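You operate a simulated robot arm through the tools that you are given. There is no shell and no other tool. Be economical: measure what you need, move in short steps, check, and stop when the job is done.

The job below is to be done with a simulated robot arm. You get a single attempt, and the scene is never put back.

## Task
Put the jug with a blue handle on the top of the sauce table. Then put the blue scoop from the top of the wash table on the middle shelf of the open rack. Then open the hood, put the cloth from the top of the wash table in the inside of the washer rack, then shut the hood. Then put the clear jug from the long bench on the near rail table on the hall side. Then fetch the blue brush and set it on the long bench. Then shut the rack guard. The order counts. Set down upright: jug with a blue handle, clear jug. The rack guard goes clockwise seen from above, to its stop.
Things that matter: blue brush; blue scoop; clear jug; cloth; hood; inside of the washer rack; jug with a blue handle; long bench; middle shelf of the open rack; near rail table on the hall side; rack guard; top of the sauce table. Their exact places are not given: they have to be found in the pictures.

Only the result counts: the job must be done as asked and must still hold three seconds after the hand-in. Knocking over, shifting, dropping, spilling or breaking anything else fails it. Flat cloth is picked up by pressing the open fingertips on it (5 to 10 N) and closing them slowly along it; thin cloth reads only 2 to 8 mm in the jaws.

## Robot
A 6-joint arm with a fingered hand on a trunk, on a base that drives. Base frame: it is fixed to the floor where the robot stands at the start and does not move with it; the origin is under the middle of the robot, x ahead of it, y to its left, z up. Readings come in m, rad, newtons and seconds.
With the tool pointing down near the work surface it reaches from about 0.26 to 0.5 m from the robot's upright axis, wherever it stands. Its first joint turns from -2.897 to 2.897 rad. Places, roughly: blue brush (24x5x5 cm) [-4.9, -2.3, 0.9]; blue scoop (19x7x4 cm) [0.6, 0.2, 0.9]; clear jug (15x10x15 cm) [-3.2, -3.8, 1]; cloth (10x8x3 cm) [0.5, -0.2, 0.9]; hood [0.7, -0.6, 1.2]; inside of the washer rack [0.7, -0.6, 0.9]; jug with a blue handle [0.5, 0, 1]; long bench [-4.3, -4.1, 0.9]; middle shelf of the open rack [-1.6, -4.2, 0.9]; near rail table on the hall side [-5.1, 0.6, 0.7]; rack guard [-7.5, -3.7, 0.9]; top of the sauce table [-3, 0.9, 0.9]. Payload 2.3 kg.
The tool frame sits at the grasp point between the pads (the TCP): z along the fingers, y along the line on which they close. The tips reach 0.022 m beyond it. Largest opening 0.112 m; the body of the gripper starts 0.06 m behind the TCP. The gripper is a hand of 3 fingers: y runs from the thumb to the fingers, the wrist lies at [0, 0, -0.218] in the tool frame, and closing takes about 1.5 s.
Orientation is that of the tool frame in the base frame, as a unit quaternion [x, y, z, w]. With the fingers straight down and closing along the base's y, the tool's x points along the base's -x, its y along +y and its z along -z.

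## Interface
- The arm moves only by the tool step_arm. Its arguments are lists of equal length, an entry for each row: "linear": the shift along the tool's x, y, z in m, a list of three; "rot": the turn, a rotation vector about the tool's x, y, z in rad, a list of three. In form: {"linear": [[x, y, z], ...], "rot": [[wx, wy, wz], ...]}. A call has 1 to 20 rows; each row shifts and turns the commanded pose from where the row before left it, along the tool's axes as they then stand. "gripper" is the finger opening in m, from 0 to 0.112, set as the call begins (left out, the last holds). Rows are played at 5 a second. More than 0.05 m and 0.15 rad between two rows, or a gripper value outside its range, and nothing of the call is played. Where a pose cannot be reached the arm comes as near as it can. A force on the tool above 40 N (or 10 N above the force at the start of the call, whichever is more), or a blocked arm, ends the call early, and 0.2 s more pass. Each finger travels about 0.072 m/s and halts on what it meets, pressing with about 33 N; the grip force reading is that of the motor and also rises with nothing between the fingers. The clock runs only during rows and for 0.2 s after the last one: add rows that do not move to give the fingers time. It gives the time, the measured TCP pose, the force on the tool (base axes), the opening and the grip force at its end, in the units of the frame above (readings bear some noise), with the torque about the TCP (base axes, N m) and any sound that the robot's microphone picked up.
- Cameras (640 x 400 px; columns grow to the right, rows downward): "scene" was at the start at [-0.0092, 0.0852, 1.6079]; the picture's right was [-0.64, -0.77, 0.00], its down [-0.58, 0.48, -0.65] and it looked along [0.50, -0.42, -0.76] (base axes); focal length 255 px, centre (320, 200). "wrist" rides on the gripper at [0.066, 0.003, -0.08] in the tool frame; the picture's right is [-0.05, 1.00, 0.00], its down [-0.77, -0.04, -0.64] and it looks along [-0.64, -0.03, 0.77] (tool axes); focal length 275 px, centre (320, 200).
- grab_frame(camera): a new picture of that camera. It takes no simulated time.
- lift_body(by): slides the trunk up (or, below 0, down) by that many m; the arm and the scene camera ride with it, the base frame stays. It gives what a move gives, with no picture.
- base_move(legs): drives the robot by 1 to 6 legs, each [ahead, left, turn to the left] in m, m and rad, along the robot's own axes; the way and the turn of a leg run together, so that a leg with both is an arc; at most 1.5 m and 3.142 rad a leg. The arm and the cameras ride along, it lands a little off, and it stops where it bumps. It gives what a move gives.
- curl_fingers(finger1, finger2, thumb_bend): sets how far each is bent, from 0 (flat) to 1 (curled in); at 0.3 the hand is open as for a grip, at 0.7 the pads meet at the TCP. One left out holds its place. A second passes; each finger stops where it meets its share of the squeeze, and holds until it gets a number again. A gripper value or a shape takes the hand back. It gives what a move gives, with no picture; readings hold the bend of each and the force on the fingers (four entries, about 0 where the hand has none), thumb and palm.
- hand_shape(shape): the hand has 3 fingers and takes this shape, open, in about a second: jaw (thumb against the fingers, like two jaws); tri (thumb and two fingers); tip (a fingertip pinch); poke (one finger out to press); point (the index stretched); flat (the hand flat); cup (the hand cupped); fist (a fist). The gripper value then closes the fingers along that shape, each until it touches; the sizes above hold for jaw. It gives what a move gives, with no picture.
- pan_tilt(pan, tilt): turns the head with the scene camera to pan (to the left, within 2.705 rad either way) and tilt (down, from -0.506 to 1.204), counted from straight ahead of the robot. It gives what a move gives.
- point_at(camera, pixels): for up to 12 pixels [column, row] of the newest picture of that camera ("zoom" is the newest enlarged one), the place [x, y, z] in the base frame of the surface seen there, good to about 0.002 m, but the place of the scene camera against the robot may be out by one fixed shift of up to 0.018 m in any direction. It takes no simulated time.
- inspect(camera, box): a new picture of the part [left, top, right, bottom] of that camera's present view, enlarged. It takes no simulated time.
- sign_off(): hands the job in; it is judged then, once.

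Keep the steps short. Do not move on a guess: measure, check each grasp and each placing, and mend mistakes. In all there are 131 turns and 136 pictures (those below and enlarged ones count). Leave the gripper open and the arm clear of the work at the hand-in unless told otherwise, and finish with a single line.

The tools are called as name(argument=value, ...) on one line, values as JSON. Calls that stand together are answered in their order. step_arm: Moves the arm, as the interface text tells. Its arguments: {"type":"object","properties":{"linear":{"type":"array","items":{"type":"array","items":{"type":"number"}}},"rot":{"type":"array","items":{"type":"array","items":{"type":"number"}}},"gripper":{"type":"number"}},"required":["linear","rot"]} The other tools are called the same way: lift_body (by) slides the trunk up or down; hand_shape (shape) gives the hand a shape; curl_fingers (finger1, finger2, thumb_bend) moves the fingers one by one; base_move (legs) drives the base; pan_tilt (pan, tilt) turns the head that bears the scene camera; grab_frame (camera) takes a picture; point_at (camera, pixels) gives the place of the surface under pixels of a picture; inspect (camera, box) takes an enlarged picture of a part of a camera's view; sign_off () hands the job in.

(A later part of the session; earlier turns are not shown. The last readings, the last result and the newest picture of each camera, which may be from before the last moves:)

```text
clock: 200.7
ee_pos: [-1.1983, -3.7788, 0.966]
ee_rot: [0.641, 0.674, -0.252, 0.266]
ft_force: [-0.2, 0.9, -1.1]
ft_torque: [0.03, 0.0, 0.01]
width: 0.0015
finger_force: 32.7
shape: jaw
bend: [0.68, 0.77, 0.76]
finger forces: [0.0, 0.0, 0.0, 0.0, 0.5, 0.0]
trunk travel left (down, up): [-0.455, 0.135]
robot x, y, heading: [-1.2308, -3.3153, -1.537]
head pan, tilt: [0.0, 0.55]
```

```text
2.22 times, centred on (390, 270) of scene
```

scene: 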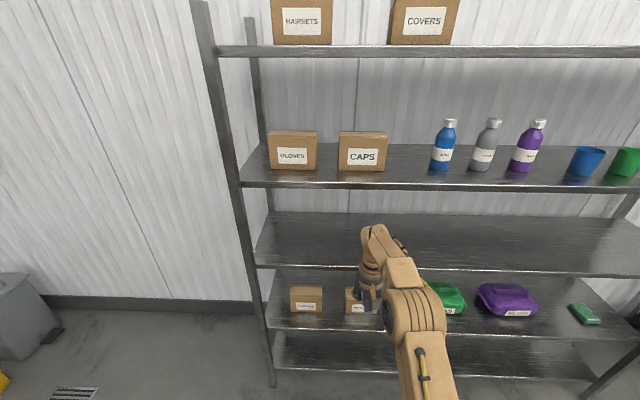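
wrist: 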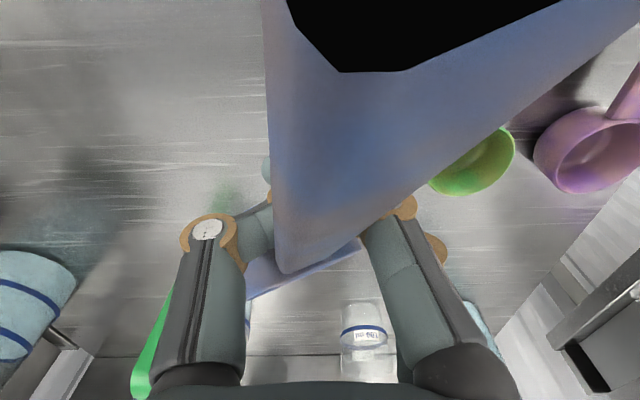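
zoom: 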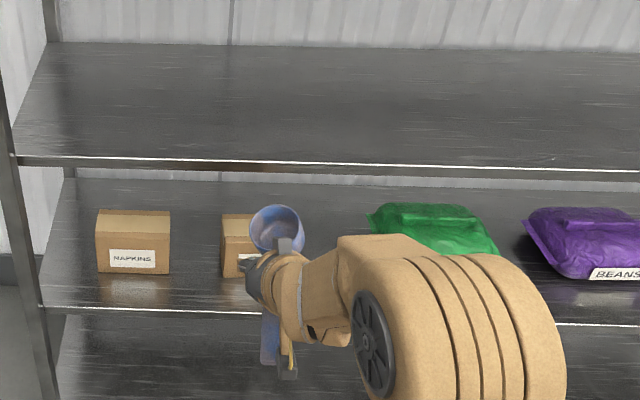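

The handle runs through the finger ring with the bowl above. I reduce the pitch to 0.35 so the scoop lies flat, raise 2 cm and drive in 0.32 m.

step_arm(linear=[[0, 0, 0], [0, 0, 0], [0, 0, 0], [0, 0, 0], [0, 0, -0.02], [0, 0, 0]], rot=[[0, 0.1, 0], [0, 0.1, 0], [0, 0.1, 0], [0, 0.1, 0], [0, 0, 0], [0, 0, 0]])

inspect(camera="scene", box=[300, 180, 480, 360])

base_move(legs=[[0.31, 0, -0.03]])

pan_tilt(pan=0.0, tilt=0.8)

grab_frame(camera="scene")

```text
clock: 202.1
ee_pos: [-1.1978, -3.771, 0.9846]
ee_rot: [0.678, 0.715, -0.118, 0.126]
ft_force: [-0.5, 0.1, -0.2]
ft_torque: [0.02, 0.01, -0.02]
width: 0.0015
finger_force: 32.8
shape: jaw
bend: [0.68, 0.77, 0.76]
finger forces: [0.0, 0.1, 0.0, 0.1, 0.6, 0.0]
trunk travel left (down, up): [-0.455, 0.135]
robot x, y, heading: [-1.2306, -3.3148, -1.529]
head pan, tilt: [0.0, 0.55]
```

```text
2.22 times, centred on (390, 270) of scene
```

zoom: 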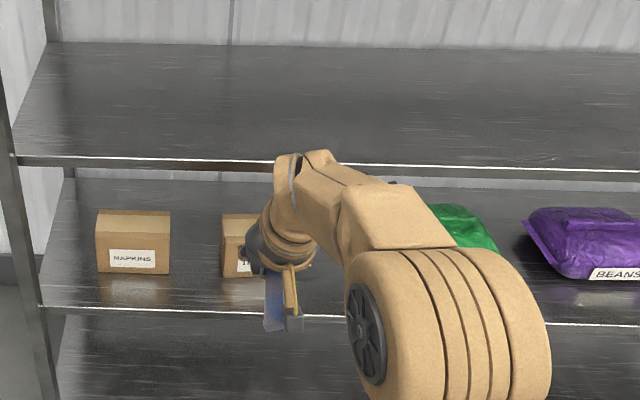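

```text
clock: 204.2
ee_pos: [-1.2085, -4.0846, 0.984]
ee_rot: [0.69, 0.703, -0.121, 0.124]
ft_force: [0.6, -0.7, -0.1]
ft_torque: [0.02, -0.01, 0.03]
width: 0.0013
finger_force: 32.7
shape: jaw
bend: [0.68, 0.77, 0.76]
finger forces: [0.0, 0.0, 0.0, 0.1, 0.6, 0.0]
trunk travel left (down, up): [-0.455, 0.135]
robot x, y, heading: [-1.2255, -3.6231, -1.57]
head pan, tilt: [0.0, 0.55]
```

```text
clock: 205.0
ee_pos: [-1.2087, -4.0832, 0.9832]
ee_rot: [0.689, 0.704, -0.121, 0.125]
ft_force: [-0.9, -0.2, -0.3]
ft_torque: [0.01, 0.0, 0.0]
width: 0.0015
finger_force: 33.1
shape: jaw
bend: [0.68, 0.77, 0.76]
finger forces: [0.0, 0.0, 0.1, 0.0, 0.6, 0.0]
trunk travel left (down, up): [-0.455, 0.135]
robot x, y, heading: [-1.2241, -3.625, -1.567]
head pan, tilt: [0.0, 0.799]
```

```text
57 pictures are left
```

scene: 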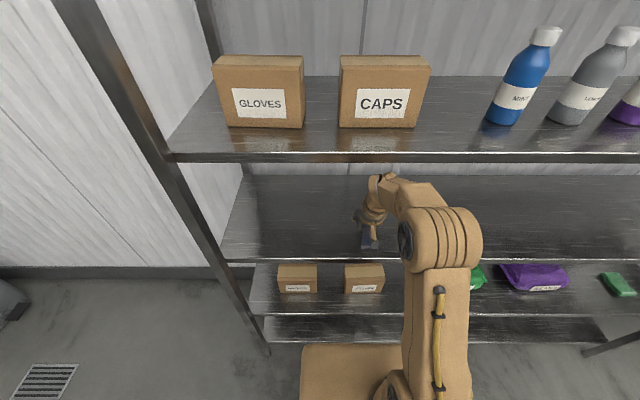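

The hand is inside over the shelf. I lower 2 cm, drive 5 cm further in, and zoom.

lift_body(by=-0.015)

base_move(legs=[[0.05, 0, 0]])

lift_body(by=-0.02)

inspect(camera="scene", box=[300, 120, 480, 300])

grab_frame(camera="wrist")

```text
clock: 205.6
ee_pos: [-1.2087, -4.0831, 0.9687]
ee_rot: [0.689, 0.704, -0.121, 0.125]
ft_force: [0.4, 0.2, -1.0]
ft_torque: [0.01, -0.03, -0.01]
width: 0.0016
finger_force: 33.1
shape: jaw
bend: [0.68, 0.77, 0.76]
finger forces: [0.0, 0.1, 0.0, 0.0, 0.6, 0.1]
trunk travel left (down, up): [-0.44, 0.15]
robot x, y, heading: [-1.2279, -3.6247, -1.571]
head pan, tilt: [0.0, 0.799]
```

```text
clock: 206.5
ee_pos: [-1.2082, -4.1353, 0.9688]
ee_rot: [0.69, 0.703, -0.12, 0.124]
ft_force: [-1.4, 0.2, -1.7]
ft_torque: [0.04, -0.02, 0.01]
width: 0.0014
finger_force: 32.6
shape: jaw
bend: [0.68, 0.77, 0.76]
finger forces: [0.0, 0.0, 0.0, 0.0, 0.6, 0.0]
trunk travel left (down, up): [-0.44, 0.15]
robot x, y, heading: [-1.2262, -3.6718, -1.571]
head pan, tilt: [0.0, 0.799]
```

```text
clock: 207.2
ee_pos: [-1.2084, -4.1338, 0.9487]
ee_rot: [0.69, 0.703, -0.121, 0.125]
ft_force: [0.2, 0.4, 0.0]
ft_torque: [0.01, -0.01, -0.01]
width: 0.0013
finger_force: 33.0
shape: jaw
bend: [0.68, 0.77, 0.76]
finger forces: [0.1, 0.0, 0.0, 0.0, 0.5, 0.1]
trunk travel left (down, up): [-0.42, 0.17]
robot x, y, heading: [-1.2271, -3.6765, -1.569]
head pan, tilt: [0.0, 0.799]
```

```text
2.22 times, centred on (390, 210) of scene
```

zoom: 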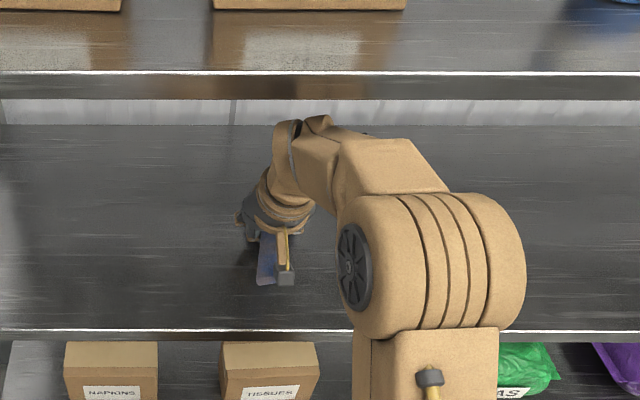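

```text
55 pictures are left
```

wrist: 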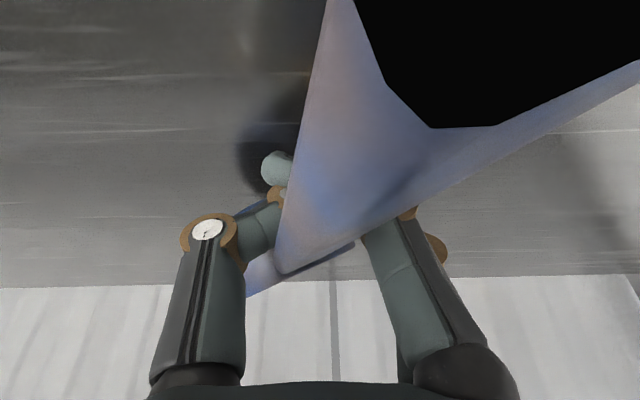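

The whole scoop is over the shelf. I open the fingers to let it down.

step_arm(linear=[[0, 0, 0], [0, 0, 0], [0, 0, 0], [0, 0, 0], [0, 0, 0], [0, 0, 0], [0, 0, 0]], rot=[[0, 0, 0], [0, 0, 0], [0, 0, 0], [0, 0, 0], [0, 0, 0], [0, 0, 0], [0, 0, 0]], gripper=0.1)

grab_frame(camera="wrist")

inspect(camera="scene", box=[300, 120, 480, 300])

```text
clock: 208.8
ee_pos: [-1.2083, -4.1343, 0.9478]
ee_rot: [0.689, 0.704, -0.121, 0.124]
ft_force: [0.5, 0.4, -0.4]
ft_torque: [0.01, 0.0, 0.03]
width: 0.1002
finger_force: 0.2
shape: jaw
bend: [0.49, 0.49, 0.45]
finger forces: [0.0, 0.0, 0.0, 0.0, 0.0, 0.0]
trunk travel left (down, up): [-0.42, 0.17]
robot x, y, heading: [-1.227, -3.678, -1.57]
head pan, tilt: [0.0, 0.799]
```

```text
54 pictures are left
```

wrist: 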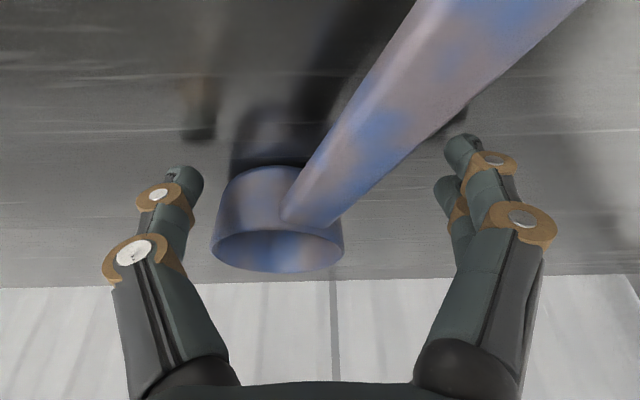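

```text
2.22 times, centred on (390, 210) of scene
```

zoom: 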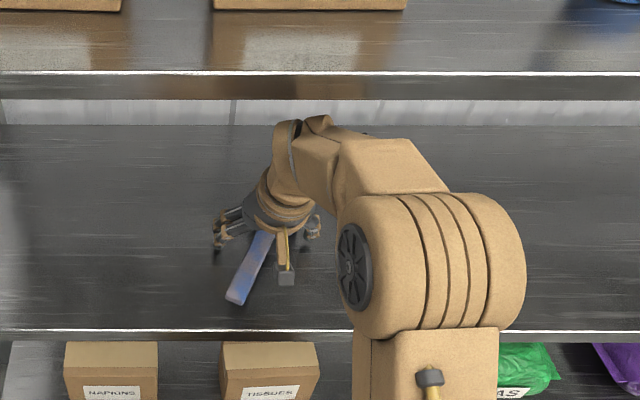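

The scoop lies fully on the middle shelf. I lift slightly, back out, and drive to the washer's front.

lift_body(by=0.035)

base_move(legs=[[-0.35, 0, 0]])

inspect(camera="scene", box=[220, 60, 500, 260])

base_move(legs=[[0, 1.05, 0], [0, 0, 3.14], [1.5, 0, 0], [1.2, 0, 0], [0, 0.4, 0], [0, 0, -1.57]])

lift_body(by=0.13)

pan_tilt(pan=0.0, tilt=0.5)

grab_frame(camera="scene")

```text
clock: 209.6
ee_pos: [-1.208, -4.1273, 0.9718]
ee_rot: [0.691, 0.705, -0.113, 0.116]
ft_force: [0.3, -0.2, 0.2]
ft_torque: [-0.03, 0.0, 0.0]
width: 0.1
finger_force: 0.1
shape: jaw
bend: [0.49, 0.49, 0.45]
finger forces: [0.0, 0.1, 0.1, 0.0, 0.0, 0.1]
trunk travel left (down, up): [-0.455, 0.135]
robot x, y, heading: [-1.2274, -3.6787, -1.567]
head pan, tilt: [0.0, 0.799]
```

```text
clock: 211.8
ee_pos: [-1.2078, -3.7859, 0.984]
ee_rot: [0.689, 0.703, -0.121, 0.125]
ft_force: [-0.2, 0.5, 0.0]
ft_torque: [-0.01, 0.03, -0.03]
width: 0.0997
finger_force: 0.1
shape: jaw
bend: [0.49, 0.49, 0.45]
finger forces: [0.0, 0.0, 0.1, 0.1, 0.0, 0.0]
trunk travel left (down, up): [-0.455, 0.135]
robot x, y, heading: [-1.2256, -3.3256, -1.564]
head pan, tilt: [0.0, 0.799]
```

```text
2.00 times, centred on (360, 160) of scene
```

zoom: 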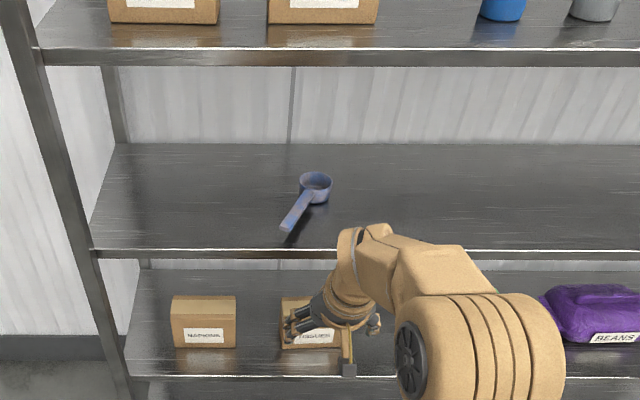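

```text
clock: 243.2
ee_pos: [0.1289, -0.5416, 0.9829]
ee_rot: [0.025, 0.985, -0.003, 0.174]
ft_force: [-1.0, 0.1, 0.0]
ft_torque: [-0.01, 0.0, -0.01]
width: 0.1
finger_force: 0.1
shape: jaw
bend: [0.49, 0.49, 0.45]
finger forces: [0.0, 0.1, 0.0, 0.0, 0.0, 0.0]
trunk travel left (down, up): [-0.455, 0.135]
robot x, y, heading: [-0.3313, -0.5251, -0.067]
head pan, tilt: [0.0, 0.799]
```

```text
clock: 244.8
ee_pos: [0.1294, -0.5429, 1.1138]
ee_rot: [0.025, 0.985, -0.004, 0.173]
ft_force: [0.4, 0.2, 0.3]
ft_torque: [-0.02, -0.02, 0.01]
width: 0.0999
finger_force: 0.0
shape: jaw
bend: [0.49, 0.49, 0.45]
finger forces: [0.0, 0.1, 0.0, 0.0, 0.0, 0.1]
trunk travel left (down, up): [-0.585, 0.005]
robot x, y, heading: [-0.3311, -0.529, -0.069]
head pan, tilt: [0.0, 0.799]
```

```text
clock: 245.6
ee_pos: [0.1295, -0.5413, 1.1137]
ee_rot: [0.025, 0.984, -0.004, 0.174]
ft_force: [-0.1, -0.3, 0.0]
ft_torque: [0.0, 0.02, 0.0]
width: 0.1001
finger_force: 0.0
shape: jaw
bend: [0.49, 0.49, 0.45]
finger forces: [0.0, 0.0, 0.1, 0.0, 0.1, 0.0]
trunk travel left (down, up): [-0.585, 0.005]
robot x, y, heading: [-0.3322, -0.5281, -0.066]
head pan, tilt: [0.0, 0.499]
```

```text
51 pictures are left
```

scene: 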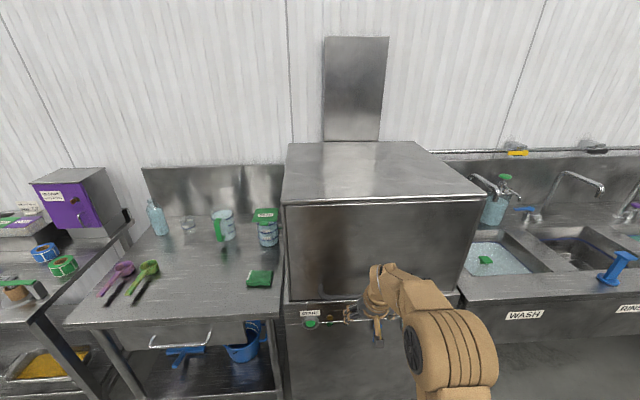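

The scoop is well on the shelf. Now the hood: I look at its handle with the wrist camera.

grab_frame(camera="wrist")

inspect(camera="scene", box=[270, 180, 500, 340])

```text
50 pictures are left
```

wrist: 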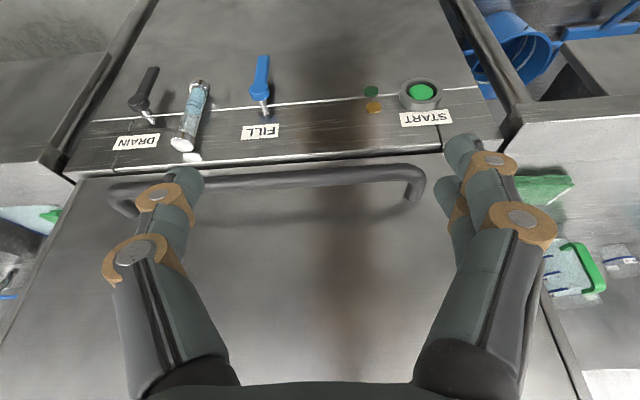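

```text
2.50 times, centred on (385, 260) of scene
```

zoom: 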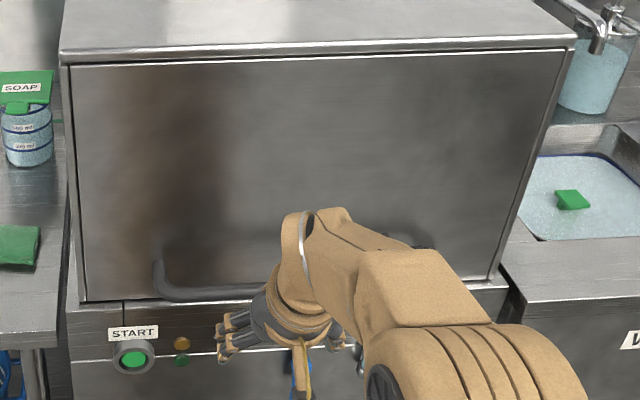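

point_at(camera="wrist", pixels=[[410, 185], [380, 172], [340, 176], [300, 178], [260, 181], [230, 184], [120, 200], [330, 155], [330, 200], [300, 300], [250, 300], [420, 170]])

point_at(camera="scene", pixels=[[380, 170], [300, 203], [480, 192], [355, 250], [295, 296], [350, 100], [300, 150], [420, 150]])

```text
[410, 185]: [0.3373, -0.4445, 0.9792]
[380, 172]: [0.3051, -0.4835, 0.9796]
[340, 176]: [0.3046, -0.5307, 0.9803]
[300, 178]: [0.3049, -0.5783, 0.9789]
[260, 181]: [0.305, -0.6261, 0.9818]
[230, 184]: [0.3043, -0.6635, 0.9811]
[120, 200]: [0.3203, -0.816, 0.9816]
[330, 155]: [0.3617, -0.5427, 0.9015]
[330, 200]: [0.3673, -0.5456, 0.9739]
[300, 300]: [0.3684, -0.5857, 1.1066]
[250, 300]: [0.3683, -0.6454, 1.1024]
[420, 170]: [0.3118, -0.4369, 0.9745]
```

```text
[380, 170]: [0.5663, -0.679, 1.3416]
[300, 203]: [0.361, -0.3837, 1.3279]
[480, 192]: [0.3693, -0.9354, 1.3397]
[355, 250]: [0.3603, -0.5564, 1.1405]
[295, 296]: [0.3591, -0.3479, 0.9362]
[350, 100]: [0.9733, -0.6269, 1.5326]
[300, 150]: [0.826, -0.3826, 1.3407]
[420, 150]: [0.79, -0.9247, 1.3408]
```

The bar handle runs along y (-0.44…-0.83) at x≈0.305, z≈0.98, standing 6 cm off the hood. I'll hook closed fingers under it, hand horizontal, and raise with the trunk. First I lower the trunk, close the fingers and pitch the hand level.

lift_body(by=-0.35)

step_arm(linear=[[0, 0, 0], [0, 0, 0.03], [0, 0, 0.03], [0, 0, 0.03], [0, 0, 0], [0, 0, 0], [0, 0, 0], [0, 0, 0], [-0.03, 0, 0], [-0.03, 0, 0], [-0.03, 0, 0], [0, 0, 0]], rot=[[0, -0.125, 0], [0, -0.125, 0], [0, -0.125, 0], [0, -0.125, 0], [0, -0.125, 0], [0, -0.125, 0], [0, -0.125, 0], [0, -0.125, 0], [0, 0, 0], [0, 0, 0], [0, 0, 0], [0, 0, 0]], gripper=0.0)

base_move(legs=[[0, 0, 0.066]])

```text
clock: 249.0
ee_pos: [0.1287, -0.5423, 0.7635]
ee_rot: [0.024, 0.984, -0.003, 0.174]
ft_force: [0.3, 0.8, 0.0]
ft_torque: [0.0, 0.0, 0.0]
width: 0.1
finger_force: 0.0
shape: jaw
bend: [0.49, 0.49, 0.45]
finger forces: [0.0, 0.0, 0.0, 0.0, 0.1, 0.0]
trunk travel left (down, up): [-0.235, 0.355]
robot x, y, heading: [-0.3312, -0.526, -0.071]
head pan, tilt: [0.0, 0.499]
```

```text
clock: 251.6
ee_pos: [0.2005, -0.5467, 0.7787]
ee_rot: [0.02, 0.781, -0.015, 0.624]
ft_force: [0.4, -0.1, 0.3]
ft_torque: [-0.04, -0.03, -0.02]
width: 0.0002
finger_force: 33.4
shape: jaw
bend: [0.69, 0.69, 0.77]
finger forces: [0.0, 0.0, 0.0, 0.0, 0.0, 0.0]
trunk travel left (down, up): [-0.235, 0.355]
robot x, y, heading: [-0.3293, -0.5281, -0.065]
head pan, tilt: [0.0, 0.499]
```

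```text
clock: 252.5
ee_pos: [0.201, -0.5108, 0.777]
ee_rot: [-0.007, 0.781, 0.006, 0.624]
ft_force: [0.1, 0.4, -0.2]
ft_torque: [-0.01, 0.01, 0.02]
width: 0.0003
finger_force: 32.7
shape: jaw
bend: [0.69, 0.69, 0.77]
finger forces: [0.0, 0.0, 0.1, 0.0, 0.0, 0.0]
trunk travel left (down, up): [-0.235, 0.355]
robot x, y, heading: [-0.3264, -0.5271, 0.001]
head pan, tilt: [0.0, 0.499]
```

step_arm(linear=[[-0.034, 0, -0.0078], [-0.034, 0, -0.0078], [-0.034, 0, -0.0078], [-0.034, 0, -0.0078], [0, 0, 0]], rot=[[0, 0, 0], [0, 0, 0], [0, 0, 0], [0, 0, 0], [0, 0, 0]])

base_move(legs=[[0.13, -0.02, 0]])

pan_tilt(pan=0.0, tilt=0.35)

grab_frame(camera="scene")

```text
clock: 253.7
ee_pos: [0.1997, -0.512, 0.9181]
ee_rot: [-0.006, 0.781, 0.006, 0.625]
ft_force: [0.3, -0.7, 0.9]
ft_torque: [-0.02, -0.02, -0.01]
width: 0.0002
finger_force: 33.4
shape: jaw
bend: [0.69, 0.69, 0.77]
finger forces: [0.0, 0.0, 0.0, 0.1, 0.0, 0.0]
trunk travel left (down, up): [-0.235, 0.355]
robot x, y, heading: [-0.3336, -0.5267, 0.001]
head pan, tilt: [0.0, 0.499]
```

```text
clock: 255.0
ee_pos: [0.3314, -0.5321, 0.9179]
ee_rot: [-0.007, 0.781, 0.007, 0.625]
ft_force: [0.0, 0.5, 0.2]
ft_torque: [0.01, 0.02, 0.0]
width: 0.0001
finger_force: 32.7
shape: jaw
bend: [0.69, 0.69, 0.77]
finger forces: [0.0, 0.1, 0.0, 0.1, 0.1, 0.0]
trunk travel left (down, up): [-0.235, 0.355]
robot x, y, heading: [-0.1985, -0.5433, -0.0]
head pan, tilt: [0.0, 0.499]
```

```text
clock: 255.7
ee_pos: [0.331, -0.5331, 0.919]
ee_rot: [-0.007, 0.781, 0.006, 0.624]
ft_force: [-0.5, 0.2, 0.4]
ft_torque: [0.03, 0.0, -0.01]
width: 0.0001
finger_force: 32.9
shape: jaw
bend: [0.69, 0.69, 0.77]
finger forces: [0.0, 0.0, 0.0, 0.0, 0.1, 0.0]
trunk travel left (down, up): [-0.235, 0.355]
robot x, y, heading: [-0.1972, -0.5435, 0.005]
head pan, tilt: [0.0, 0.351]
```

```text
48 pictures are left
```

scene: 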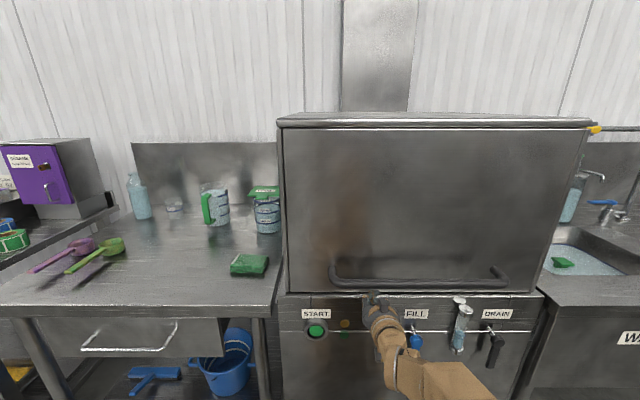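

The closed fingers are right under the bar. I raise the trunk in two stages and watch.

lift_body(by=0.08)

lift_body(by=0.1)

grab_frame(camera="scene")

```text
clock: 256.8
ee_pos: [0.3317, -0.5314, 0.9988]
ee_rot: [-0.007, 0.78, 0.006, 0.626]
ft_force: [-0.9, 0.5, -0.7]
ft_torque: [-0.01, -0.06, -0.01]
width: 0.0
finger_force: 33.0
shape: jaw
bend: [0.69, 0.69, 0.77]
finger forces: [0.1, 1.5, 0.0, 0.0, 0.1, 0.0]
trunk travel left (down, up): [-0.315, 0.275]
robot x, y, heading: [-0.1979, -0.5428, -0.001]
head pan, tilt: [0.0, 0.351]
```

```text
clock: 258.2
ee_pos: [0.3309, -0.5322, 1.0995]
ee_rot: [-0.006, 0.78, 0.006, 0.625]
ft_force: [0.0, 0.0, -1.3]
ft_torque: [-0.04, -0.06, 0.03]
width: 0.0
finger_force: 33.0
shape: jaw
bend: [0.69, 0.69, 0.77]
finger forces: [0.0, 1.3, 0.0, 0.0, 0.0, 0.0]
trunk travel left (down, up): [-0.415, 0.175]
robot x, y, heading: [-0.1997, -0.5447, 0.004]
head pan, tilt: [0.0, 0.351]
```

```text
47 pictures are left
```

scene: 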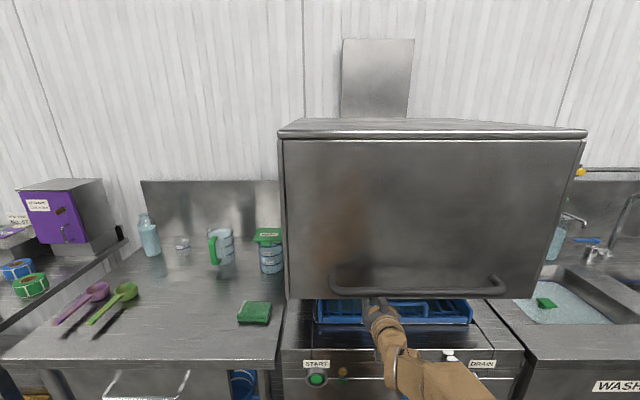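

The hood slides up easily; a blue rack shows inside. I raise the rest with trunk and arm.

lift_body(by=0.172)

step_arm(linear=[[-0.034, 0, -0.0078], [-0.034, 0, -0.0078], [0, 0, 0]], rot=[[0, 0, 0], [0, 0, 0], [0, 0, 0]])

grab_frame(camera="scene")

```text
clock: 260.1
ee_pos: [0.3312, -0.5319, 1.2698]
ee_rot: [-0.006, 0.78, 0.006, 0.625]
ft_force: [-0.7, 0.1, -1.6]
ft_torque: [-0.04, -0.04, -0.02]
width: 0.0
finger_force: 32.8
shape: jaw
bend: [0.69, 0.69, 0.77]
finger forces: [0.1, 1.8, 0.1, 0.0, 0.0, 0.0]
trunk travel left (down, up): [-0.587, 0.003]
robot x, y, heading: [-0.1974, -0.5458, 0.002]
head pan, tilt: [0.0, 0.351]
```

```text
clock: 260.9
ee_pos: [0.3317, -0.5332, 1.3411]
ee_rot: [-0.006, 0.78, 0.005, 0.625]
ft_force: [-0.4, -0.2, -2.3]
ft_torque: [-0.06, -0.09, 0.02]
width: 0.0
finger_force: 32.3
shape: jaw
bend: [0.69, 0.69, 0.77]
finger forces: [0.1, 2.0, 0.0, 0.0, 0.0, 0.0]
trunk travel left (down, up): [-0.587, 0.003]
robot x, y, heading: [-0.1967, -0.5465, -0.004]
head pan, tilt: [0.0, 0.351]
```

```text
46 pictures are left
```

scene: 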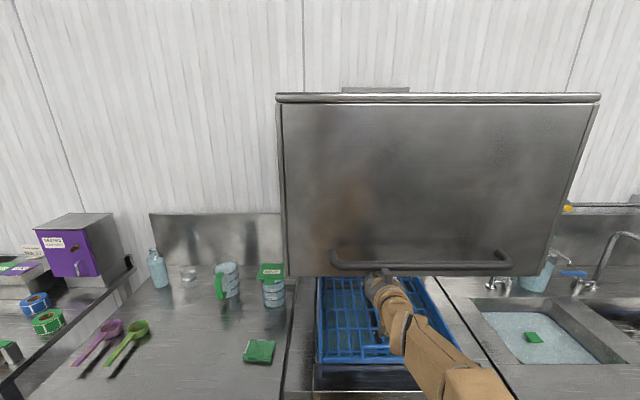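

I raise further to find the top stop.

step_arm(linear=[[-0.034, 0, -0.0078], [-0.034, 0, -0.0078], [-0.034, 0, -0.0078], [0, 0, 0]], rot=[[0, 0, 0], [0, 0, 0], [0, 0, 0], [0, 0, 0]])

step_arm(linear=[[0.03, 0, 0.007], [0.03, 0, 0.007], [0, 0, 0]], rot=[[0, 0, 0], [0, 0, 0], [0, 0, 0]])

grab_frame(camera="scene")

point_at(camera="scene", pixels=[[420, 270], [300, 270], [330, 300], [340, 330], [360, 350], [400, 300], [430, 330], [330, 355], [260, 350], [250, 342], [272, 345], [268, 358]])

```text
clock: 261.2
ee_pos: [0.3307, -0.533, 1.3418]
ee_rot: [-0.006, 0.792, 0.006, 0.611]
ft_force: [-4.5, 0.8, -15.4]
ft_torque: [-0.32, -0.39, 0.05]
width: 0.0
finger_force: 33.6
shape: jaw
bend: [0.69, 0.69, 0.77]
finger forces: [0.1, 15.2, 0.0, 0.0, 0.0, 0.0]
trunk travel left (down, up): [-0.587, 0.003]
robot x, y, heading: [-0.1953, -0.5491, -0.001]
head pan, tilt: [0.0, 0.351]
stopped in row 1: the force on the tool passed its limit at 74 N (the readings are from after the stop); the commanded pose is now the measured one
```

```text
clock: 262.0
ee_pos: [0.3273, -0.5306, 1.2833]
ee_rot: [-0.006, 0.79, 0.006, 0.613]
ft_force: [0.3, -0.4, 0.3]
ft_torque: [-0.01, -0.01, 0.02]
width: 0.0
finger_force: 33.2
shape: jaw
bend: [0.69, 0.69, 0.77]
finger forces: [0.1, 0.0, 0.0, 0.0, 0.1, 0.1]
trunk travel left (down, up): [-0.587, 0.003]
robot x, y, heading: [-0.1968, -0.5453, 0.0]
head pan, tilt: [0.0, 0.351]
```

```text
45 pictures are left
```

scene: 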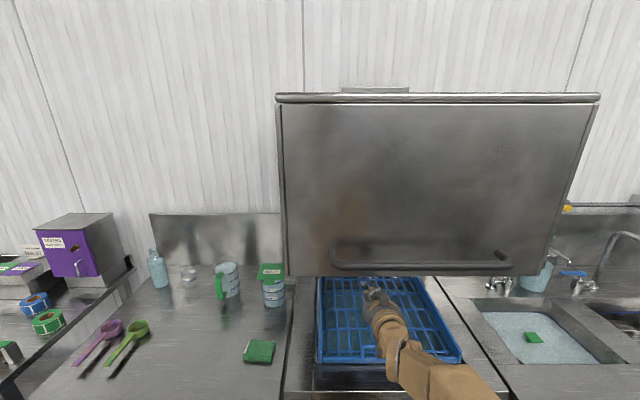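

```text
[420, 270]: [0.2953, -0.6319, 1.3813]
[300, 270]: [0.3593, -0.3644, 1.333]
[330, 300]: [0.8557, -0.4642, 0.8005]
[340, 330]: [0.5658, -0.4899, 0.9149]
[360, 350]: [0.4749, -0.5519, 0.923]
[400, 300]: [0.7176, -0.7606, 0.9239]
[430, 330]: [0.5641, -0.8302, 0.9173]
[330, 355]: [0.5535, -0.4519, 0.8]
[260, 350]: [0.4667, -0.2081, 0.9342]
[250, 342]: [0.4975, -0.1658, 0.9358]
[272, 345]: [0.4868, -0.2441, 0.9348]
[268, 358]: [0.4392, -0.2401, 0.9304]
```

The hood is at its stop and stays up. Next the cloth: I back off, turn the tool straight down, and drive before the cloth.

base_move(legs=[[-0.25, 0, 0]])

step_arm(linear=[[0.038, 0, 0.0107], [0.038, 0, 0.0107], [0.038, 0, 0.0107], [0.038, 0, 0.0107], [0.0134, 0, -0.046], [0.0134, 0, -0.046], [0, 0, 0], [0, 0, 0], [0, 0, 0], [0, 0, 0], [0, 0, 0], [0, 0, 0], [0, 0, 0], [0, 0, 0], [0, 0, 0], [0, 0, 0], [0, 0, 0]], rot=[[0, 0, 0], [0, 0, 0], [0, 0, 0], [0, 0, 0], [0, 0, 0], [0, 0, 0], [0, 0.13, 0], [0, 0.13, 0], [0, 0.13, 0], [0, 0.13, 0], [0, 0.13, 0], [0, 0.13, 0], [0, 0.13, 0], [0, 0.13, 0], [0, 0.13, 0], [0, 0.13, 0], [0, 0.02, 0]], gripper=0.07)

base_move(legs=[[0.2, 0.36, 0], [0.27, 0, 0]])

grab_frame(camera="wrist")

```text
clock: 263.9
ee_pos: [0.0668, -0.5337, 1.2842]
ee_rot: [-0.004, 0.79, 0.005, 0.613]
ft_force: [-0.3, 0.9, -0.5]
ft_torque: [0.0, -0.02, 0.0]
width: 0.0
finger_force: 33.6
shape: jaw
bend: [0.69, 0.69, 0.77]
finger forces: [0.1, 0.1, 0.0, 0.1, 0.1, 0.0]
trunk travel left (down, up): [-0.587, 0.003]
robot x, y, heading: [-0.4618, -0.549, -0.006]
head pan, tilt: [0.0, 0.351]
```

```text
clock: 267.5
ee_pos: [-0.0141, -0.5366, 1.1177]
ee_rot: [-0.006, 1.0, 0.001, 0.0]
ft_force: [-0.3, 0.3, -0.3]
ft_torque: [-0.01, -0.01, 0.02]
width: 0.0699
finger_force: 0.1
shape: jaw
bend: [0.71, 0.71, 0.69]
finger forces: [0.1, 0.0, 0.0, 0.0, 0.0, 0.0]
out of reach, approached as far as the arm can: row 6, 11
trunk travel left (down, up): [-0.587, 0.003]
robot x, y, heading: [-0.4597, -0.545, -0.008]
head pan, tilt: [0.0, 0.351]
```

```text
clock: 271.6
ee_pos: [0.469, -0.1752, 1.1172]
ee_rot: [-0.009, 1.0, 0.001, -0.001]
ft_force: [0.1, 0.1, 0.2]
ft_torque: [-0.01, 0.02, 0.03]
width: 0.0696
finger_force: 0.1
shape: jaw
bend: [0.71, 0.71, 0.69]
finger forces: [0.1, 0.0, 0.0, 0.0, 0.0, 0.0]
trunk travel left (down, up): [-0.587, 0.003]
robot x, y, heading: [0.0269, -0.1886, 0.003]
head pan, tilt: [0.0, 0.351]
```

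```text
44 pictures are left
```

wrist: 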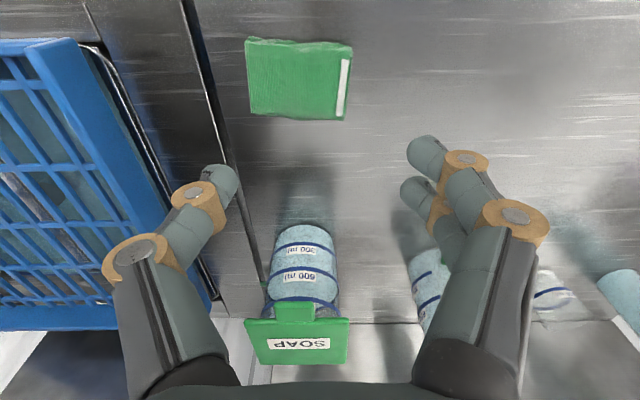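

point_at(camera="wrist", pixels=[[250, 45], [348, 50], [345, 115], [253, 112], [298, 78], [210, 250], [130, 200], [60, 150], [120, 310], [60, 60]])

```text
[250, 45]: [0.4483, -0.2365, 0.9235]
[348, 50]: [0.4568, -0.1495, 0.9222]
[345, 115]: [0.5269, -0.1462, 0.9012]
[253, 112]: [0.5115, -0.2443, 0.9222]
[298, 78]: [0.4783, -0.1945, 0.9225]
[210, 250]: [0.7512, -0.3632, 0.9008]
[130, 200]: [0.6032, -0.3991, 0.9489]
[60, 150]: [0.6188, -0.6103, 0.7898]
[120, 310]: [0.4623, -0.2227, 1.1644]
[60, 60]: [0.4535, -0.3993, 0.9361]
```

Cloth: x 0.445–0.515, y -0.245…-0.148, top z 0.9225. I go above its centre and approach contact.

step_arm(linear=[[-0.006, -0.021, 0.03], [0, 0, 0.045], [0, 0, 0.045], [0, 0, 0.045], [0, 0, 0.007], [0, 0, 0]], rot=[[0, 0, 0], [0, 0, 0], [0, 0, 0], [0, 0, 0], [0, 0, 0], [0, 0, 0]], gripper=0.07)

step_arm(linear=[[0, 0, 0.005], [0, 0, 0]], rot=[[0, 0, 0], [0, 0, 0]])

step_arm(linear=[[0, 0, 0.004], [0, 0, 0]], rot=[[0, 0, 0], [0, 0, 0]])

```text
clock: 273.0
ee_pos: [0.477, -0.1988, 0.9471]
ee_rot: [-0.009, 1.0, 0.001, 0.0]
ft_force: [2.3, -1.2, 11.3]
ft_torque: [0.54, -0.09, -0.1]
width: 0.0692
finger_force: 0.1
shape: jaw
bend: [0.71, 0.71, 0.69]
finger forces: [6.2, 5.9, 0.1, 0.1, 0.1, 0.0]
trunk travel left (down, up): [-0.587, 0.003]
robot x, y, heading: [0.0243, -0.1884, 0.004]
head pan, tilt: [0.0, 0.351]
```

```text
clock: 273.5
ee_pos: [0.4768, -0.1985, 0.9456]
ee_rot: [-0.008, 1.0, 0.002, 0.007]
ft_force: [-3.7, -2.1, 25.2]
ft_torque: [0.99, 0.18, 0.16]
width: 0.0682
finger_force: 0.1
shape: jaw
bend: [0.73, 0.72, 0.69]
finger forces: [14.0, 10.8, 0.0, 0.1, 1.0, 0.1]
trunk travel left (down, up): [-0.587, 0.003]
robot x, y, heading: [0.0279, -0.1859, -0.003]
head pan, tilt: [0.0, 0.351]
stopped in row 2: the force on the tool passed its limit at 42 N (the readings are from after the stop); the commanded pose is now the measured one
```

```text
clock: 273.9
ee_pos: [0.4764, -0.1984, 0.9454]
ee_rot: [-0.008, 1.0, 0.003, 0.008]
ft_force: [-9.4, -1.6, 29.8]
ft_torque: [1.27, 0.32, 0.43]
width: 0.0686
finger_force: 0.0
shape: jaw
bend: [0.73, 0.72, 0.69]
finger forces: [16.2, 13.1, 0.0, 0.0, 1.0, 0.1]
trunk travel left (down, up): [-0.587, 0.003]
robot x, y, heading: [0.0235, -0.1883, -0.005]
head pan, tilt: [0.0, 0.351]
stopped in row 1: the force on the tool passed its limit at 44 N (the readings are from after the stop); the commanded pose is now the measured one
```

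Too much press, on the two fingers only. I back off 4 mm and tilt 0.04 rad so the thumb also touches.

step_arm(linear=[[0, 0, -0.005], [0, 0, 0]], rot=[[-0.045, 0, 0], [0, 0, 0]])

step_arm(linear=[[0, 0, 0.001], [0, 0, 0]], rot=[[0, 0, 0], [0, 0, 0]])

```text
clock: 274.4
ee_pos: [0.4796, -0.1992, 0.9457]
ee_rot: [-0.009, 1.0, 0.024, 0.005]
ft_force: [-0.2, 0.2, 3.0]
ft_torque: [-0.14, -0.01, -0.04]
width: 0.0702
finger_force: 0.1
shape: jaw
bend: [0.71, 0.71, 0.69]
finger forces: [0.1, 0.0, 0.1, 0.0, 3.4, 0.0]
trunk travel left (down, up): [-0.587, 0.003]
robot x, y, heading: [0.0238, -0.1865, -0.001]
head pan, tilt: [0.0, 0.351]
```

```text
clock: 275.1
ee_pos: [0.4798, -0.198, 0.9457]
ee_rot: [-0.009, 1.0, 0.023, 0.006]
ft_force: [1.1, 0.4, 4.0]
ft_torque: [-0.21, -0.03, 0.03]
width: 0.0702
finger_force: 0.1
shape: jaw
bend: [0.71, 0.71, 0.69]
finger forces: [0.0, 0.1, 0.0, 0.0, 4.4, 0.0]
trunk travel left (down, up): [-0.587, 0.003]
robot x, y, heading: [0.0235, -0.1888, 0.004]
head pan, tilt: [0.0, 0.351]
```

step_arm(linear=[[0, 0, 0.0015], [0, 0, 0]], rot=[[0.02, 0, 0], [0, 0, 0]])

step_arm(linear=[[0, 0, 0], [0, 0, 0]], rot=[[0, 0, 0], [0, 0, 0]], gripper=0.055)

step_arm(linear=[[0, 0, 0], [0, 0, 0]], rot=[[0, 0, 0], [0, 0, 0]], gripper=0.04)

grab_frame(camera="wrist")

```text
clock: 275.6
ee_pos: [0.4801, -0.1986, 0.9464]
ee_rot: [-0.009, 1.0, 0.014, 0.007]
ft_force: [2.2, -1.0, 15.8]
ft_torque: [0.31, 0.01, -0.07]
width: 0.0693
finger_force: 0.1
shape: jaw
bend: [0.71, 0.71, 0.69]
finger forces: [7.1, 4.5, 0.1, 0.0, 4.3, 0.1]
trunk travel left (down, up): [-0.587, 0.003]
robot x, y, heading: [0.0216, -0.1879, 0.003]
head pan, tilt: [0.0, 0.351]
```

```text
clock: 276.2
ee_pos: [0.4788, -0.1998, 0.9429]
ee_rot: [-0.008, 1.0, 0.013, 0.005]
ft_force: [0.8, 0.5, 0.5]
ft_torque: [-0.01, 0.02, 0.0]
width: 0.0002
finger_force: 33.6
shape: jaw
bend: [0.7, 0.7, 0.77]
finger forces: [0.0, 0.0, 0.0, 0.0, 0.0, 0.0]
trunk travel left (down, up): [-0.587, 0.003]
robot x, y, heading: [0.0278, -0.1907, 0.003]
head pan, tilt: [0.0, 0.351]
```

```text
clock: 276.9
ee_pos: [0.4801, -0.198, 0.9432]
ee_rot: [-0.008, 1.0, 0.014, 0.005]
ft_force: [-1.3, 0.8, 0.6]
ft_torque: [-0.01, 0.0, -0.01]
width: 0.0392
finger_force: 0.0
shape: jaw
bend: [0.74, 0.74, 0.7]
finger forces: [0.0, 0.0, 0.1, 0.1, 0.0, 0.0]
trunk travel left (down, up): [-0.587, 0.003]
robot x, y, heading: [0.0246, -0.1879, 0.004]
head pan, tilt: [0.0, 0.351]
```

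```text
43 pictures are left
```

wrist: 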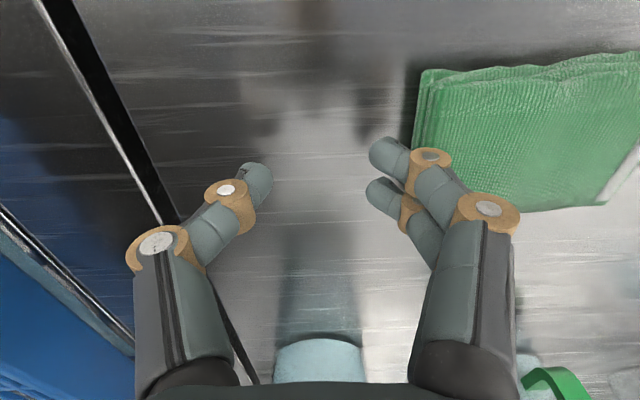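

The closing pushed the cloth aside to +y instead. It is a firm folded stack, so I'll grip it across its 9.7 cm side instead. I rise and measure.

step_arm(linear=[[0, 0, -0.04], [0, 0, -0.04], [0.03, 0.03, 0], [0.02, 0.03, 0], [0, 0, 0]], rot=[[0, 0, 0], [0, 0, 0], [0.025, 0, 0], [0, 0, 0], [0, 0, 0]], gripper=0.112)

grab_frame(camera="wrist")

```text
clock: 278.1
ee_pos: [0.4261, -0.1398, 1.0219]
ee_rot: [-0.009, 1.0, 0.001, 0.006]
ft_force: [0.1, 0.8, 0.1]
ft_torque: [-0.01, 0.0, 0.01]
width: 0.112
finger_force: 0.0
shape: jaw
bend: [0.3, 0.3, 0.3]
finger forces: [0.0, 0.0, 0.0, 0.0, 0.1, 0.0]
trunk travel left (down, up): [-0.587, 0.003]
robot x, y, heading: [0.0281, -0.1877, 0.0]
head pan, tilt: [0.0, 0.351]
```

```text
42 pictures are left
```

wrist: 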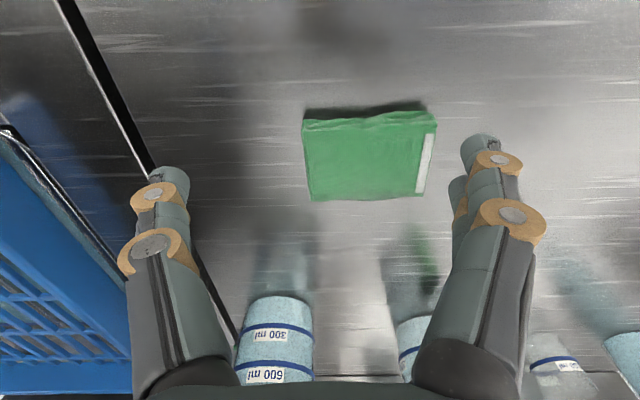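

point_at(camera="wrist", pixels=[[305, 122], [434, 114], [424, 190], [310, 196], [365, 155], [305, 160], [428, 150]])

```text
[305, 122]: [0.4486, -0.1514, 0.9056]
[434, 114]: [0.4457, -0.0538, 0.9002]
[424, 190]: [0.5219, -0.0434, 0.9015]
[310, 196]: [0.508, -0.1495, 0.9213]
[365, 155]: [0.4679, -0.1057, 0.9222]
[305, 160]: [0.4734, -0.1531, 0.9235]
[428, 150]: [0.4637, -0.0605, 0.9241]
```

Cloth centre is now (0.474, -0.105), width ~9.6 cm. I straddle it and close.

step_arm(linear=[[-0.024, 0.0175, 0], [-0.024, 0.0175, 0], [0, 0, 0.035], [0, 0, 0.035], [0, 0, 0.023], [0, 0, 0]], rot=[[0, 0, 0], [0, -0.01, 0], [0, 0, 0], [0, 0, 0], [0, 0, 0], [0, 0, 0]])

step_arm(linear=[[0, 0, 0], [0, 0, 0], [0, 0, 0], [0, 0, 0], [0, 0, 0], [0, 0, 0]], rot=[[0, 0, 0], [0, 0, 0], [0, 0, 0], [0, 0, 0], [0, 0, 0], [0, 0, 0]], gripper=0.0)

grab_frame(camera="wrist")

```text
clock: 279.4
ee_pos: [0.481, -0.1075, 0.9292]
ee_rot: [-0.008, 1.0, 0.0, 0.01]
ft_force: [0.3, 0.6, 0.1]
ft_torque: [0.0, 0.02, 0.03]
width: 0.1119
finger_force: 0.0
shape: jaw
bend: [0.3, 0.3, 0.3]
finger forces: [0.0, 0.0, 0.0, 0.0, 0.0, 0.0]
trunk travel left (down, up): [-0.587, 0.003]
robot x, y, heading: [0.0276, -0.1867, 0.007]
head pan, tilt: [0.0, 0.351]
```

```text
clock: 280.9
ee_pos: [0.481, -0.1067, 0.9289]
ee_rot: [-0.009, 1.0, 0.001, 0.011]
ft_force: [0.3, 0.7, -0.1]
ft_torque: [0.0, 0.0, 0.01]
width: 0.0956
finger_force: 33.1
shape: jaw
bend: [0.55, 0.54, 0.49]
finger forces: [14.9, 14.9, 0.0, 0.0, 29.9, 0.0]
trunk travel left (down, up): [-0.587, 0.003]
robot x, y, heading: [0.025, -0.1874, 0.001]
head pan, tilt: [0.0, 0.351]
```

```text
41 pictures are left
```

wrist: 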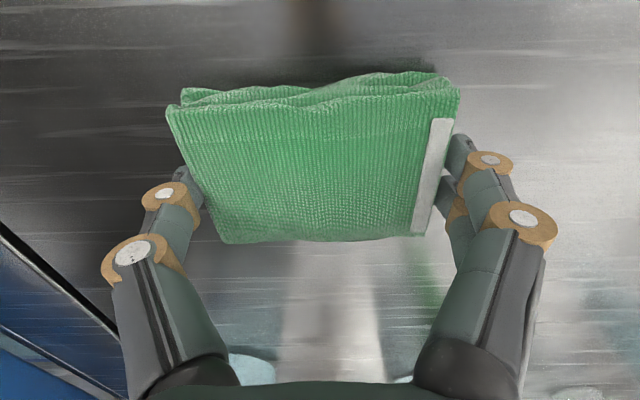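

Firm grip on the cloth. I lift it, back off, move in front of the rack, and pitch the hand to reach under the hood.

step_arm(linear=[[0, 0, -0.02], [0, 0, -0.04], [0, 0, -0.04], [0, 0, 0]], rot=[[0, 0, 0], [0, 0, 0], [0, 0, 0], [0, 0, 0]])

base_move(legs=[[-0.3, 0, 0], [0, -0.49, 0]])

step_arm(linear=[[0, 0, 0], [0, 0, 0], [0, 0, 0], [0, 0, 0], [0, 0, 0], [0, 0, 0], [-0.0243, 0, 0.0227], [-0.0243, 0, 0.0227], [-0.0243, 0, 0.0227], [0, 0, 0]], rot=[[0, -0.125, 0], [0, -0.125, 0], [0, -0.125, 0], [0, -0.125, 0], [0, -0.125, 0], [0, -0.125, 0], [0, 0, 0], [0, 0, 0], [0, 0, 0], [0, 0, 0]])

pan_tilt(pan=0.0, tilt=0.45)

grab_frame(camera="scene")

```text
clock: 281.9
ee_pos: [0.4737, -0.1074, 1.0294]
ee_rot: [-0.01, 1.0, 0.0, 0.011]
ft_force: [0.6, 0.3, -1.3]
ft_torque: [0.03, 0.02, -0.04]
width: 0.0953
finger_force: 32.9
shape: jaw
bend: [0.55, 0.54, 0.49]
finger forces: [15.0, 14.9, 0.0, 0.1, 29.9, 0.0]
trunk travel left (down, up): [-0.587, 0.003]
robot x, y, heading: [0.0238, -0.1869, 0.0]
head pan, tilt: [0.0, 0.351]
```

```text
clock: 286.4
ee_pos: [0.1719, -0.5947, 1.0286]
ee_rot: [-0.007, 1.0, 0.001, 0.012]
ft_force: [0.7, -0.5, -1.8]
ft_torque: [-0.03, 0.0, 0.01]
width: 0.0956
finger_force: 33.0
shape: jaw
bend: [0.55, 0.54, 0.49]
finger forces: [15.1, 15.0, 0.0, 0.0, 29.9, 0.0]
trunk travel left (down, up): [-0.587, 0.003]
robot x, y, heading: [-0.2795, -0.6713, -0.008]
head pan, tilt: [0.0, 0.351]
```

```text
clock: 288.6
ee_pos: [0.2673, -0.6164, 1.0065]
ee_rot: [0.003, 0.962, -0.039, 0.27]
ft_force: [0.4, -0.5, -0.4]
ft_torque: [-0.01, -0.01, -0.02]
width: 0.0953
finger_force: 32.9
shape: jaw
bend: [0.55, 0.54, 0.49]
finger forces: [14.8, 14.8, 0.0, 0.0, 29.5, 0.1]
out of reach, approached as far as the arm can: row 4, 5, 6
trunk travel left (down, up): [-0.587, 0.003]
robot x, y, heading: [-0.2807, -0.6663, -0.006]
head pan, tilt: [0.0, 0.351]
```

```text
clock: 289.2
ee_pos: [0.2676, -0.6169, 1.0071]
ee_rot: [0.004, 0.962, -0.039, 0.27]
ft_force: [-0.3, 0.1, -0.3]
ft_torque: [0.02, -0.01, 0.01]
width: 0.0951
finger_force: 33.3
shape: jaw
bend: [0.55, 0.54, 0.49]
finger forces: [14.8, 14.8, 0.0, 0.0, 29.5, 0.0]
trunk travel left (down, up): [-0.587, 0.003]
robot x, y, heading: [-0.2773, -0.6725, -0.009]
head pan, tilt: [0.0, 0.45]
```

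```text
40 pictures are left
```

scene: 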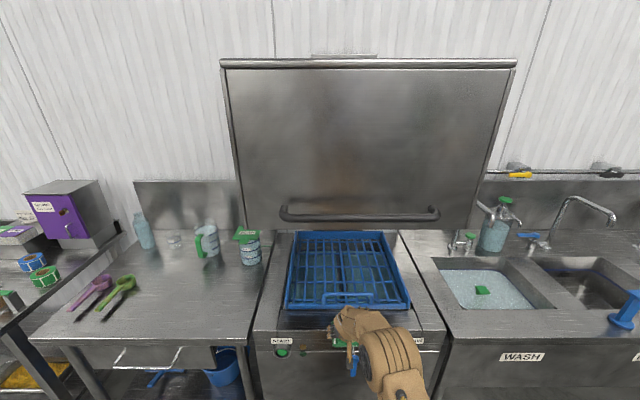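

point_at(camera="scene", pixels=[[345, 312], [360, 318], [378, 330], [395, 340], [340, 222], [345, 300], [320, 290], [350, 245], [360, 275], [330, 270]])

```text
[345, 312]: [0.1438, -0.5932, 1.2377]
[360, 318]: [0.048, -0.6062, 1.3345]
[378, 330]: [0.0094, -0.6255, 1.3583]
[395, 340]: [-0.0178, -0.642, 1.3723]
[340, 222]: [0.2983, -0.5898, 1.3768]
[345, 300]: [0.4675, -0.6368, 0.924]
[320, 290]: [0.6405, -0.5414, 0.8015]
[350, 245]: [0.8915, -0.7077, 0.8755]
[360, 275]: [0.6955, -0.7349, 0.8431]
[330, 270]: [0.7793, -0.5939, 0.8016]
```

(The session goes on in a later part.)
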